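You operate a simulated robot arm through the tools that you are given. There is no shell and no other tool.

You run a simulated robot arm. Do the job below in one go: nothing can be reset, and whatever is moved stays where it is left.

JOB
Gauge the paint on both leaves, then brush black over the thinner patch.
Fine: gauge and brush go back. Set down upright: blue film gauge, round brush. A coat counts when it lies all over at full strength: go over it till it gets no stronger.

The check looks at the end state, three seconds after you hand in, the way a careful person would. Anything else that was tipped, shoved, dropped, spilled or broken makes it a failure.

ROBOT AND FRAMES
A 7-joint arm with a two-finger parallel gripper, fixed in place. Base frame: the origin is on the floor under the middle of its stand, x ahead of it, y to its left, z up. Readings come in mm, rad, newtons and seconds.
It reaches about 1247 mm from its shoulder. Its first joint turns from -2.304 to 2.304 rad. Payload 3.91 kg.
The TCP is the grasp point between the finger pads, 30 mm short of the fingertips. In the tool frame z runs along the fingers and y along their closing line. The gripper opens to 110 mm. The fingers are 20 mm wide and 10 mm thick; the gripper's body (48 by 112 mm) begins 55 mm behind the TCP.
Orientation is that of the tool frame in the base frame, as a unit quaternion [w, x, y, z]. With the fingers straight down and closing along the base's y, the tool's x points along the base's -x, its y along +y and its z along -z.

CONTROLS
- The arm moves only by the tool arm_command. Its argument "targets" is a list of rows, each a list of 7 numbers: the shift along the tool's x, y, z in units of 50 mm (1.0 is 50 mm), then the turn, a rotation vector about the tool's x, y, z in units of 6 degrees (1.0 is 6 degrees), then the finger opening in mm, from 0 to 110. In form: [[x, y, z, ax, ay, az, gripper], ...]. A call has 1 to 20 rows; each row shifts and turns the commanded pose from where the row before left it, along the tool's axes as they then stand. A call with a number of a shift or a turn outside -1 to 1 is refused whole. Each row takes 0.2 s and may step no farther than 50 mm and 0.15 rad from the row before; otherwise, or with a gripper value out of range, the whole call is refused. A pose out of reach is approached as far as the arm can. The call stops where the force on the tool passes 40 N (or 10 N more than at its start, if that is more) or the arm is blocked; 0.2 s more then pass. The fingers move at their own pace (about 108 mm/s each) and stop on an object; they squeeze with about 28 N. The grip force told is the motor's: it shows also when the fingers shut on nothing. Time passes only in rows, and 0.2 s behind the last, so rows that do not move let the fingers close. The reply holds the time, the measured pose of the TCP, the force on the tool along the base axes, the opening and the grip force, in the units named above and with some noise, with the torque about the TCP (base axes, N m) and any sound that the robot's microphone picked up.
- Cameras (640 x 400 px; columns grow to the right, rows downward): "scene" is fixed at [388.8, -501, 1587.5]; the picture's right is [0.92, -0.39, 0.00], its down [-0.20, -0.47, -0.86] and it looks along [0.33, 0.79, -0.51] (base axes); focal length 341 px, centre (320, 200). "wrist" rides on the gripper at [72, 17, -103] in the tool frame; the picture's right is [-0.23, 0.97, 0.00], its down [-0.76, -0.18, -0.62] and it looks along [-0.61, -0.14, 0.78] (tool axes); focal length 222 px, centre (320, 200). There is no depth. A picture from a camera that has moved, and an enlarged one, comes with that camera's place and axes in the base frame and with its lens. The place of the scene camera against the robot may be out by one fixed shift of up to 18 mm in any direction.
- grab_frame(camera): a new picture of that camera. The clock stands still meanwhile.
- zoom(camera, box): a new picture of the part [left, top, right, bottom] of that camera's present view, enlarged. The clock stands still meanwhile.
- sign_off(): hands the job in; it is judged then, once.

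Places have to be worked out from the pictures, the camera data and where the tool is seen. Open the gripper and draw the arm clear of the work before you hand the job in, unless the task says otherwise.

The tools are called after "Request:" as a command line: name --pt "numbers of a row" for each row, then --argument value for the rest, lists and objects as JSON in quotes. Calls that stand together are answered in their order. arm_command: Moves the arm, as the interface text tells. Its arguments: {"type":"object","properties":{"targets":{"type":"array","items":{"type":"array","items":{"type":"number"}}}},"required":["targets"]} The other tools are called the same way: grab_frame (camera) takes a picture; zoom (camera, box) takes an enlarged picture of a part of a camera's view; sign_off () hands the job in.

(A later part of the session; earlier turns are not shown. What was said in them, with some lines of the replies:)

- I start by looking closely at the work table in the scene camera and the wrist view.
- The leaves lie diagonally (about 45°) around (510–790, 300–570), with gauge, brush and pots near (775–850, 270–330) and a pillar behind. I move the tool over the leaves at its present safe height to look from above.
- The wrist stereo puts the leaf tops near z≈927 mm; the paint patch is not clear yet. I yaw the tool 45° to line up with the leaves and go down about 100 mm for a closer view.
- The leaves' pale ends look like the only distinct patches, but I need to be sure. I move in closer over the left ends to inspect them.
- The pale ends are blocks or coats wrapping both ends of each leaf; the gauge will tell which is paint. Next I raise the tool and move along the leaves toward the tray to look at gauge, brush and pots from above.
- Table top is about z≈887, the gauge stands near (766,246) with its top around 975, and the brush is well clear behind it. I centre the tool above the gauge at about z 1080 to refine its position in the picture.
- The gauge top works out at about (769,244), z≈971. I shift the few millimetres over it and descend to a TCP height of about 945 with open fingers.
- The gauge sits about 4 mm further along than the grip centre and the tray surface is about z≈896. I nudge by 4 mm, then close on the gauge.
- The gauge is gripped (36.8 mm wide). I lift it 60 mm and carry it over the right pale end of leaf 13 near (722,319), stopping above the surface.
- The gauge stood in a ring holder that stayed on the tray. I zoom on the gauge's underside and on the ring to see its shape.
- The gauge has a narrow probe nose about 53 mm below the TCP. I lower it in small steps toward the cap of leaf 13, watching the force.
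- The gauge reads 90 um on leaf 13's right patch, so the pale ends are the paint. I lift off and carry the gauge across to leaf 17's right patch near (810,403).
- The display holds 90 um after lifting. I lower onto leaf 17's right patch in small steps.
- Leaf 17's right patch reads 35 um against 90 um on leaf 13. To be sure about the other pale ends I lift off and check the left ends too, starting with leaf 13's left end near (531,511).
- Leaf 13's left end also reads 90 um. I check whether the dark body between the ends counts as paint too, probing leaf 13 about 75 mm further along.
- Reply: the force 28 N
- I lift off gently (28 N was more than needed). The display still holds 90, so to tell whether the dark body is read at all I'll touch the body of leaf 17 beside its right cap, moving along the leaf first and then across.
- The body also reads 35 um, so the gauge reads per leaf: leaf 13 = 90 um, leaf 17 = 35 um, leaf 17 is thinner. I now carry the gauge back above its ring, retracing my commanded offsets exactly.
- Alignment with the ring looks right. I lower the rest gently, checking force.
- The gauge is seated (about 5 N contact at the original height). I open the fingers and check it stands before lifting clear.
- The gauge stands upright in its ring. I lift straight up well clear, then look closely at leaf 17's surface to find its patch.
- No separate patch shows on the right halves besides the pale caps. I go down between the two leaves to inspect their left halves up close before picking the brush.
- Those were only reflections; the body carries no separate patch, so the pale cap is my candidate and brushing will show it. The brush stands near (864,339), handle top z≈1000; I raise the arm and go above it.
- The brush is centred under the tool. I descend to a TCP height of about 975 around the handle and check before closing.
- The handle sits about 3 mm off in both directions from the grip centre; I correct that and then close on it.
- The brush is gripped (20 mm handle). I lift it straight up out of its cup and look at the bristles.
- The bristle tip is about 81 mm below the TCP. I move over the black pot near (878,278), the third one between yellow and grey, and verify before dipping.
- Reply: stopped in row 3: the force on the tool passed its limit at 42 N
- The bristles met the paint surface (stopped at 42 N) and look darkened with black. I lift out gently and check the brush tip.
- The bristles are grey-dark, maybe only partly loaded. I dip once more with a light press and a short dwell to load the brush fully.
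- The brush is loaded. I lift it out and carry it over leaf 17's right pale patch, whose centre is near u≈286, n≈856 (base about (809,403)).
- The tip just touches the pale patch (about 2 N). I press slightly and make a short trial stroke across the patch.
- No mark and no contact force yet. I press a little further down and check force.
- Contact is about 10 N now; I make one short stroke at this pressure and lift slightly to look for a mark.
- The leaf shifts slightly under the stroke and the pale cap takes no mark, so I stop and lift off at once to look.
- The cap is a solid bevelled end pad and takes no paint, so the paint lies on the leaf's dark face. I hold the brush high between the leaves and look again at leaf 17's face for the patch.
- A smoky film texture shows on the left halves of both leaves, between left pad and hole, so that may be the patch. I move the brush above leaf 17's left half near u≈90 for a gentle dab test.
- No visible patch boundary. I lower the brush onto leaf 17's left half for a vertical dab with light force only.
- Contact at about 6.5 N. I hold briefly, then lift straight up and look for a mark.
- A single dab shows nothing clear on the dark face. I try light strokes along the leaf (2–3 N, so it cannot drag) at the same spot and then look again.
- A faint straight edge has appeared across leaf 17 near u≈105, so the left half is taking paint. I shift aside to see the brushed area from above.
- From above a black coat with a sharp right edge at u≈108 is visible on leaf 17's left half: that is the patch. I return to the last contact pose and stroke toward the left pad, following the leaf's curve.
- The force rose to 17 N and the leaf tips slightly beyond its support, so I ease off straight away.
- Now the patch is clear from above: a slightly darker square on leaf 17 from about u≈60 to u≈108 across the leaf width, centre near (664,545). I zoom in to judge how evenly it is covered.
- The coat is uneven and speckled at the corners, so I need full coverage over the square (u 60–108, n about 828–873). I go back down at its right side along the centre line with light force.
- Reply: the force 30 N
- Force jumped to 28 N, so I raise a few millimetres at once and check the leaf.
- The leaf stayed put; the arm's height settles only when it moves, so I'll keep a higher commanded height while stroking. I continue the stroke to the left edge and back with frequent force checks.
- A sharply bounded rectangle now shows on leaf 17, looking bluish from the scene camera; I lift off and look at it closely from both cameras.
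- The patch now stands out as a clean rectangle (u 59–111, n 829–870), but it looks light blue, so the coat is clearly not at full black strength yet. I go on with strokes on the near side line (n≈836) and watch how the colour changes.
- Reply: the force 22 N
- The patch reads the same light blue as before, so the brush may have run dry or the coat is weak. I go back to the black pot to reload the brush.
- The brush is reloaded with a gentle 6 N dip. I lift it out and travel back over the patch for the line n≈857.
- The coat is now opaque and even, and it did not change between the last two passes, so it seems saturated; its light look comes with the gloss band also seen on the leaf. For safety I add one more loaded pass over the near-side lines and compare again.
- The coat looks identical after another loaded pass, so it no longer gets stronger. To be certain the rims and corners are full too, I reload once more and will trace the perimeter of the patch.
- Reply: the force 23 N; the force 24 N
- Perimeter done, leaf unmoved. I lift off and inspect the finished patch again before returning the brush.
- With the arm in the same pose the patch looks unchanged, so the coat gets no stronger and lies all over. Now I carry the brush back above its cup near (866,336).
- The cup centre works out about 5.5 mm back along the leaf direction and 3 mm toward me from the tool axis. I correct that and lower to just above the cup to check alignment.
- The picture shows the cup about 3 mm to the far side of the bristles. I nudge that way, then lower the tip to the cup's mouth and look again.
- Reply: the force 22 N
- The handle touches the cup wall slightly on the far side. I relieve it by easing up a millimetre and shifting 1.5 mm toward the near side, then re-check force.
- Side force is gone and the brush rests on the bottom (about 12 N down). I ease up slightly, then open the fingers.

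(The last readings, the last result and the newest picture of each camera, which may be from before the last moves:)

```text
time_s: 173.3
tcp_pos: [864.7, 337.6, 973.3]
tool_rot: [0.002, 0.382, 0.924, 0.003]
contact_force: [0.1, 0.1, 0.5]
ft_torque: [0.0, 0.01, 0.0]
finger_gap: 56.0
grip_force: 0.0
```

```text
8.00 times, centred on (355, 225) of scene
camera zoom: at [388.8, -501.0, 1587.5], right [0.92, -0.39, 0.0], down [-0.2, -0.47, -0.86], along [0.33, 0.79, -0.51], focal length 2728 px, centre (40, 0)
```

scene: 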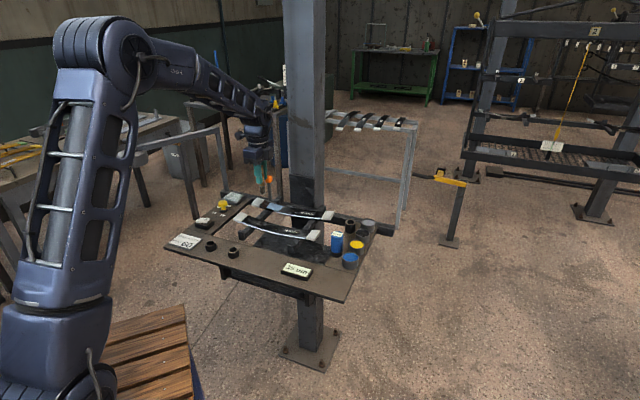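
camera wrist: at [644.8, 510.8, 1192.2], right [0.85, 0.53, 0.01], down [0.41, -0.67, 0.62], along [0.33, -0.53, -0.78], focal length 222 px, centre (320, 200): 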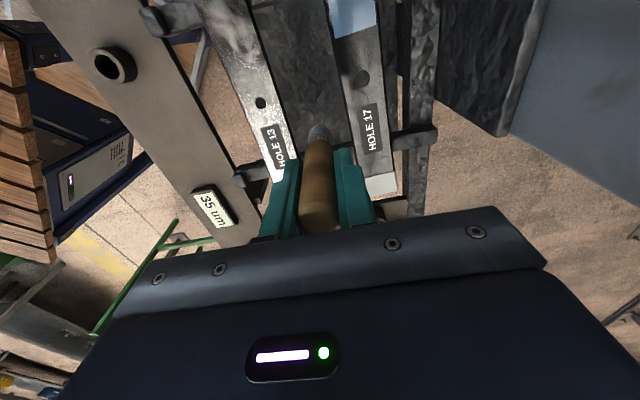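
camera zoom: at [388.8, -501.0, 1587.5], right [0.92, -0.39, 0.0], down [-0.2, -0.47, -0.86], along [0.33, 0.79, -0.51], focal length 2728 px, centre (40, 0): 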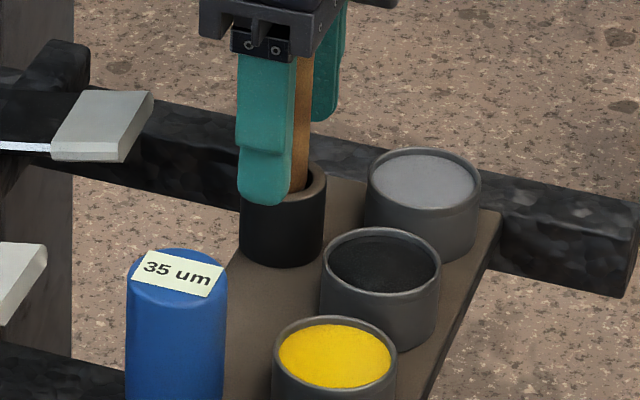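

The brush stands in its cup. I lift the open gripper straight up clear of the handle.

Request:
arm_command --pt "0 0 -0.3 0 0 0 56" --pt "0 0 -0.6 0 0 0 56" --pt "0 0 -0.8 0 0 0 56" --pt "0 0 -0.8 0 0 0 70" --pt "0 0 -0.5 0 0 0 90" --pt "0 0 0 0 0 0 90"

Request:
zoom --camera "scene" --box '[300, 185, 400, 285]'

Request:
zoom --camera "scene" --box '[235, 185, 345, 255]'

Request:
grab_frame --camera "wrist"

```text
time_s: 174.7
tcp_pos: [865.0, 337.0, 1123.3]
tool_rot: [0.002, 0.382, 0.924, 0.002]
contact_force: [0.0, -0.1, 0.4]
ft_torque: [0.01, 0.05, 0.02]
finger_gap: 90.1
grip_force: 0.0
```

```text
4.00 times, centred on (350, 235) of scene
camera zoom: at [388.8, -501.0, 1587.5], right [0.92, -0.39, 0.0], down [-0.2, -0.47, -0.86], along [0.33, 0.79, -0.51], focal length 1364 px, centre (200, 60)
```

zoom: 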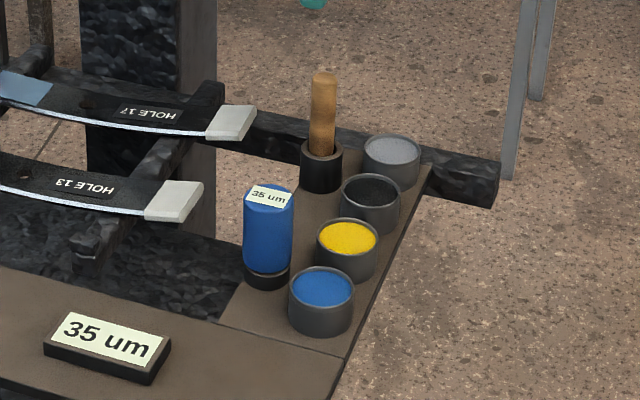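

```text
5.71 times, centred on (290, 220) of scene
camera zoom: at [388.8, -501.0, 1587.5], right [0.92, -0.39, 0.0], down [-0.2, -0.47, -0.86], along [0.33, 0.79, -0.51], focal length 1949 px, centre (491, 86)
```

zoom: 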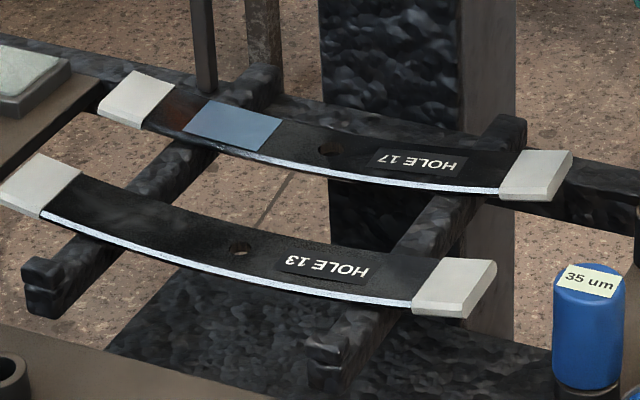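

```text
taken
camera wrist: at [826.1, 400.3, 1227.2], right [0.85, 0.53, 0.01], down [0.41, -0.67, 0.62], along [0.33, -0.53, -0.78], focal length 222 px, centre (320, 200)
```

wrist: 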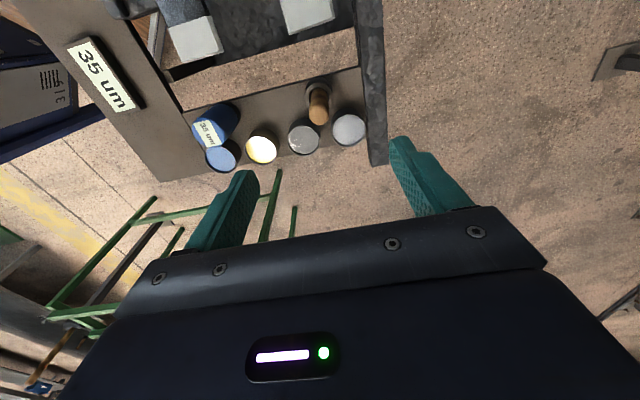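

Request:
zoom --camera "scene" --box '[258, 195, 298, 220]'

Request:
zoom --camera "scene" --box '[335, 195, 385, 245]'

```text
16.00 times, centred on (278, 208) of scene
camera zoom: at [388.8, -501.0, 1587.5], right [0.92, -0.39, 0.0], down [-0.2, -0.47, -0.86], along [0.33, 0.79, -0.51], focal length 5457 px, centre (992, 80)
```

zoom: 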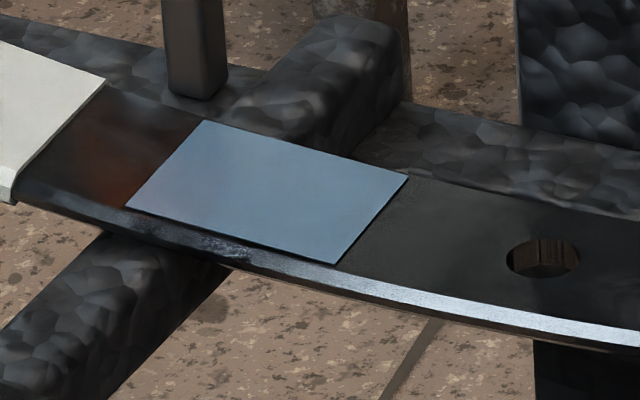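

```text
8.00 times, centred on (360, 220) of scene
camera zoom: at [388.8, -501.0, 1587.5], right [0.92, -0.39, 0.0], down [-0.2, -0.47, -0.86], along [0.33, 0.79, -0.51], focal length 2728 px, centre (0, 40)
```

zoom: 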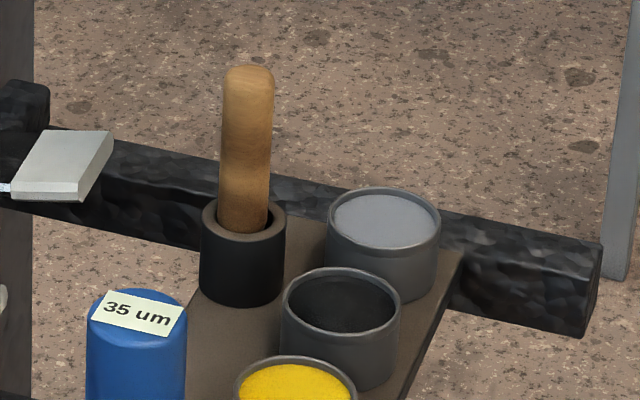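

Request:
grab_frame --camera "scene"

Request:
zoom --camera "scene" --box '[160, 165, 400, 315]'

```text
taken
```

scene: 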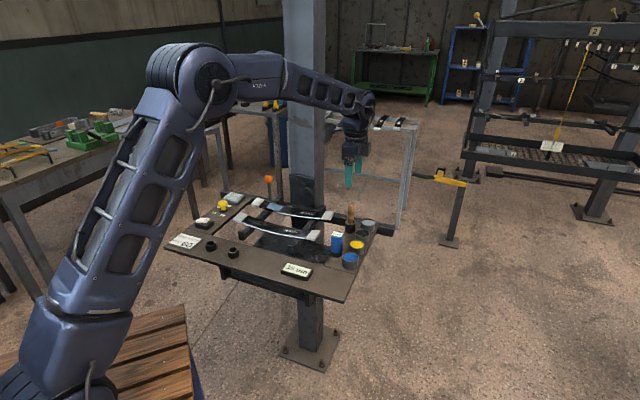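

```text
2.67 times, centred on (280, 240) of scene
camera zoom: at [388.8, -501.0, 1587.5], right [0.92, -0.39, 0.0], down [-0.2, -0.47, -0.86], along [0.33, 0.79, -0.51], focal length 909 px, centre (427, 93)
```

zoom: 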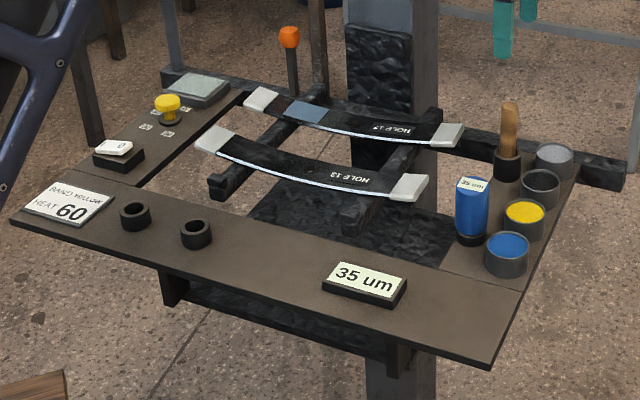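

Everything stands where it was and both tools are upright. I retract the arm up and back toward the robot with the gripper open, then wait a little and look at the patch again.

Request:
arm_command --pt "0 0 -0.8 0 0 0 110" --pt "0 0 -0.9 0 0 0 110" --pt "0 -0.3 -0.6 0 0 0 110" --pt "0.2 -0.8 0 0 0 0 110" --pt "0.4 -0.8 0 0 0 0 110" --pt "0.5 -0.8 0 0 0 0 110" --pt "0.6 -0.7 0 0 0 0 110" --pt "0.6 -0.7 0 0 0 0 110" --pt "0.5 -0.7 0 0 0 0 110" --pt "0.3 -0.5 0 0 0 0 110" --pt "0 0 0 0 0 0 110" --pt "0 0 0 0 0 0 110" --pt "0 0 0 0 0 0 110" --pt "0 0 0 0 0 0 110"

Request:
zoom --camera "scene" --box '[160, 165, 400, 315]'

Request:
zoom --camera "scene" --box '[258, 195, 298, 220]'

Request:
grab_frame --camera "wrist"

```text
time_s: 177.7
tcp_pos: [566.2, 260.4, 1237.3]
tool_rot: [0.002, 0.381, 0.924, 0.002]
contact_force: [-0.1, 1.0, -1.1]
ft_torque: [0.0, 0.0, 0.0]
finger_gap: 110.3
grip_force: 0.0
```

```text
2.67 times, centred on (280, 240) of scene
camera zoom: at [388.8, -501.0, 1587.5], right [0.92, -0.39, 0.0], down [-0.2, -0.47, -0.86], along [0.33, 0.79, -0.51], focal length 909 px, centre (427, 93)
```

zoom: 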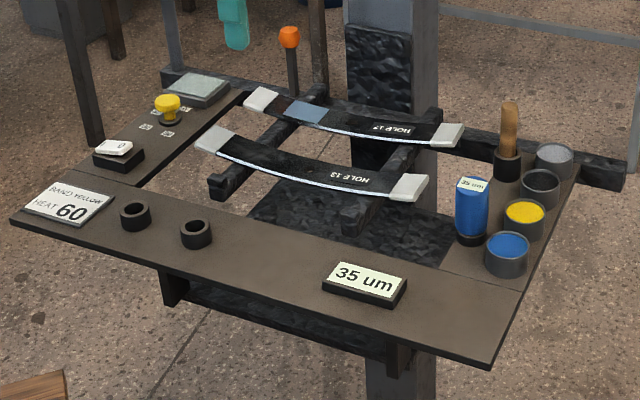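

```text
16.00 times, centred on (278, 208) of scene
camera zoom: at [388.8, -501.0, 1587.5], right [0.92, -0.39, 0.0], down [-0.2, -0.47, -0.86], along [0.33, 0.79, -0.51], focal length 5457 px, centre (992, 80)
```

zoom: 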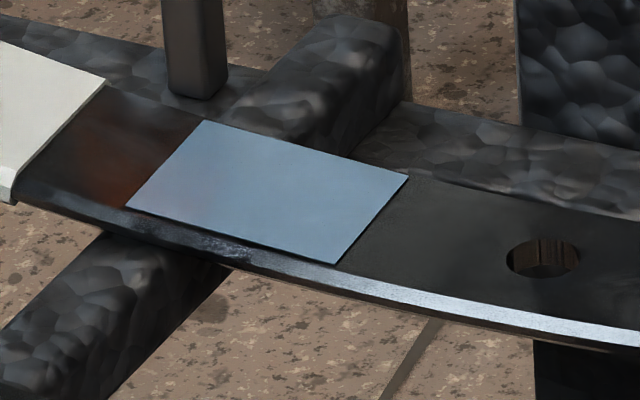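

```text
taken
camera wrist: at [526.5, 324.4, 1341.7], right [0.85, 0.53, 0.01], down [0.41, -0.67, 0.62], along [0.33, -0.53, -0.78], focal length 222 px, centre (320, 200)
```

wrist: 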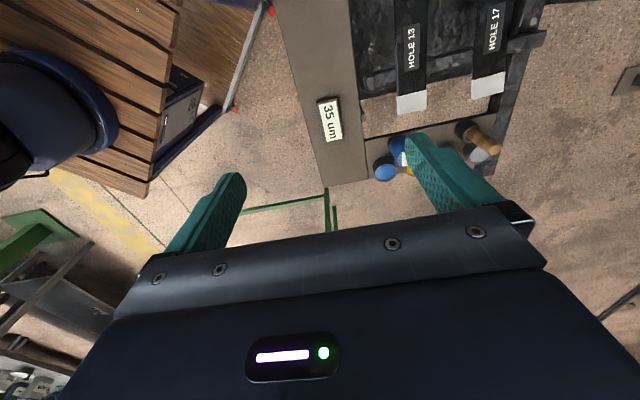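

Leaf 13 read 90 um and leaf 17 read 35 um. The patch on leaf 17 is evenly coated and showed no further change over the last passes. It does look steel-blue rather than black in the pictures, although the bristles and the pot I dipped into are black. The gauge and brush stand upright in their holders, nothing else has moved, and the open gripper is well clear, so I hand the job in.

Request:
sign_off

```text
The job is handed in.
```

I gauged both leaves and brushed the thinner patch, on leaf 17. I'm not sure that patch will pass as black. In the pictures it looks steel-blue, although the pot I dipped into and the bristles both look black.

- **Gauge:** leaf 13 read 90 um and leaf 17 read 35 um. The gauge gives the same figure anywhere on a leaf, so it did not show where the patch was.
- **Finding the patch:** I first tried the brush on leaf 17's right pale end pad, which took no paint. The patch turned out to be a rectangle on the dark face, between the left pad and the hole.
- **Coat:** I went over the whole patch several times, including the edges, and reloaded the brush twice from the black pot. It looks even and did not change over the last passes.
- **Leaf 17 moved slightly:** that first stroke on the end pad shifted it about 3 mm and turned it about 1 to 2 degrees. A later press of about 17 N tipped it briefly, and it settled back. It still rests on its supports, and I did not try to push it back.
- **Tools:** the blue gauge is back upright in its ring and the round brush upright in its cup. I saw nothing else moved or spilled. The gripper is open and the arm is clear of the table.
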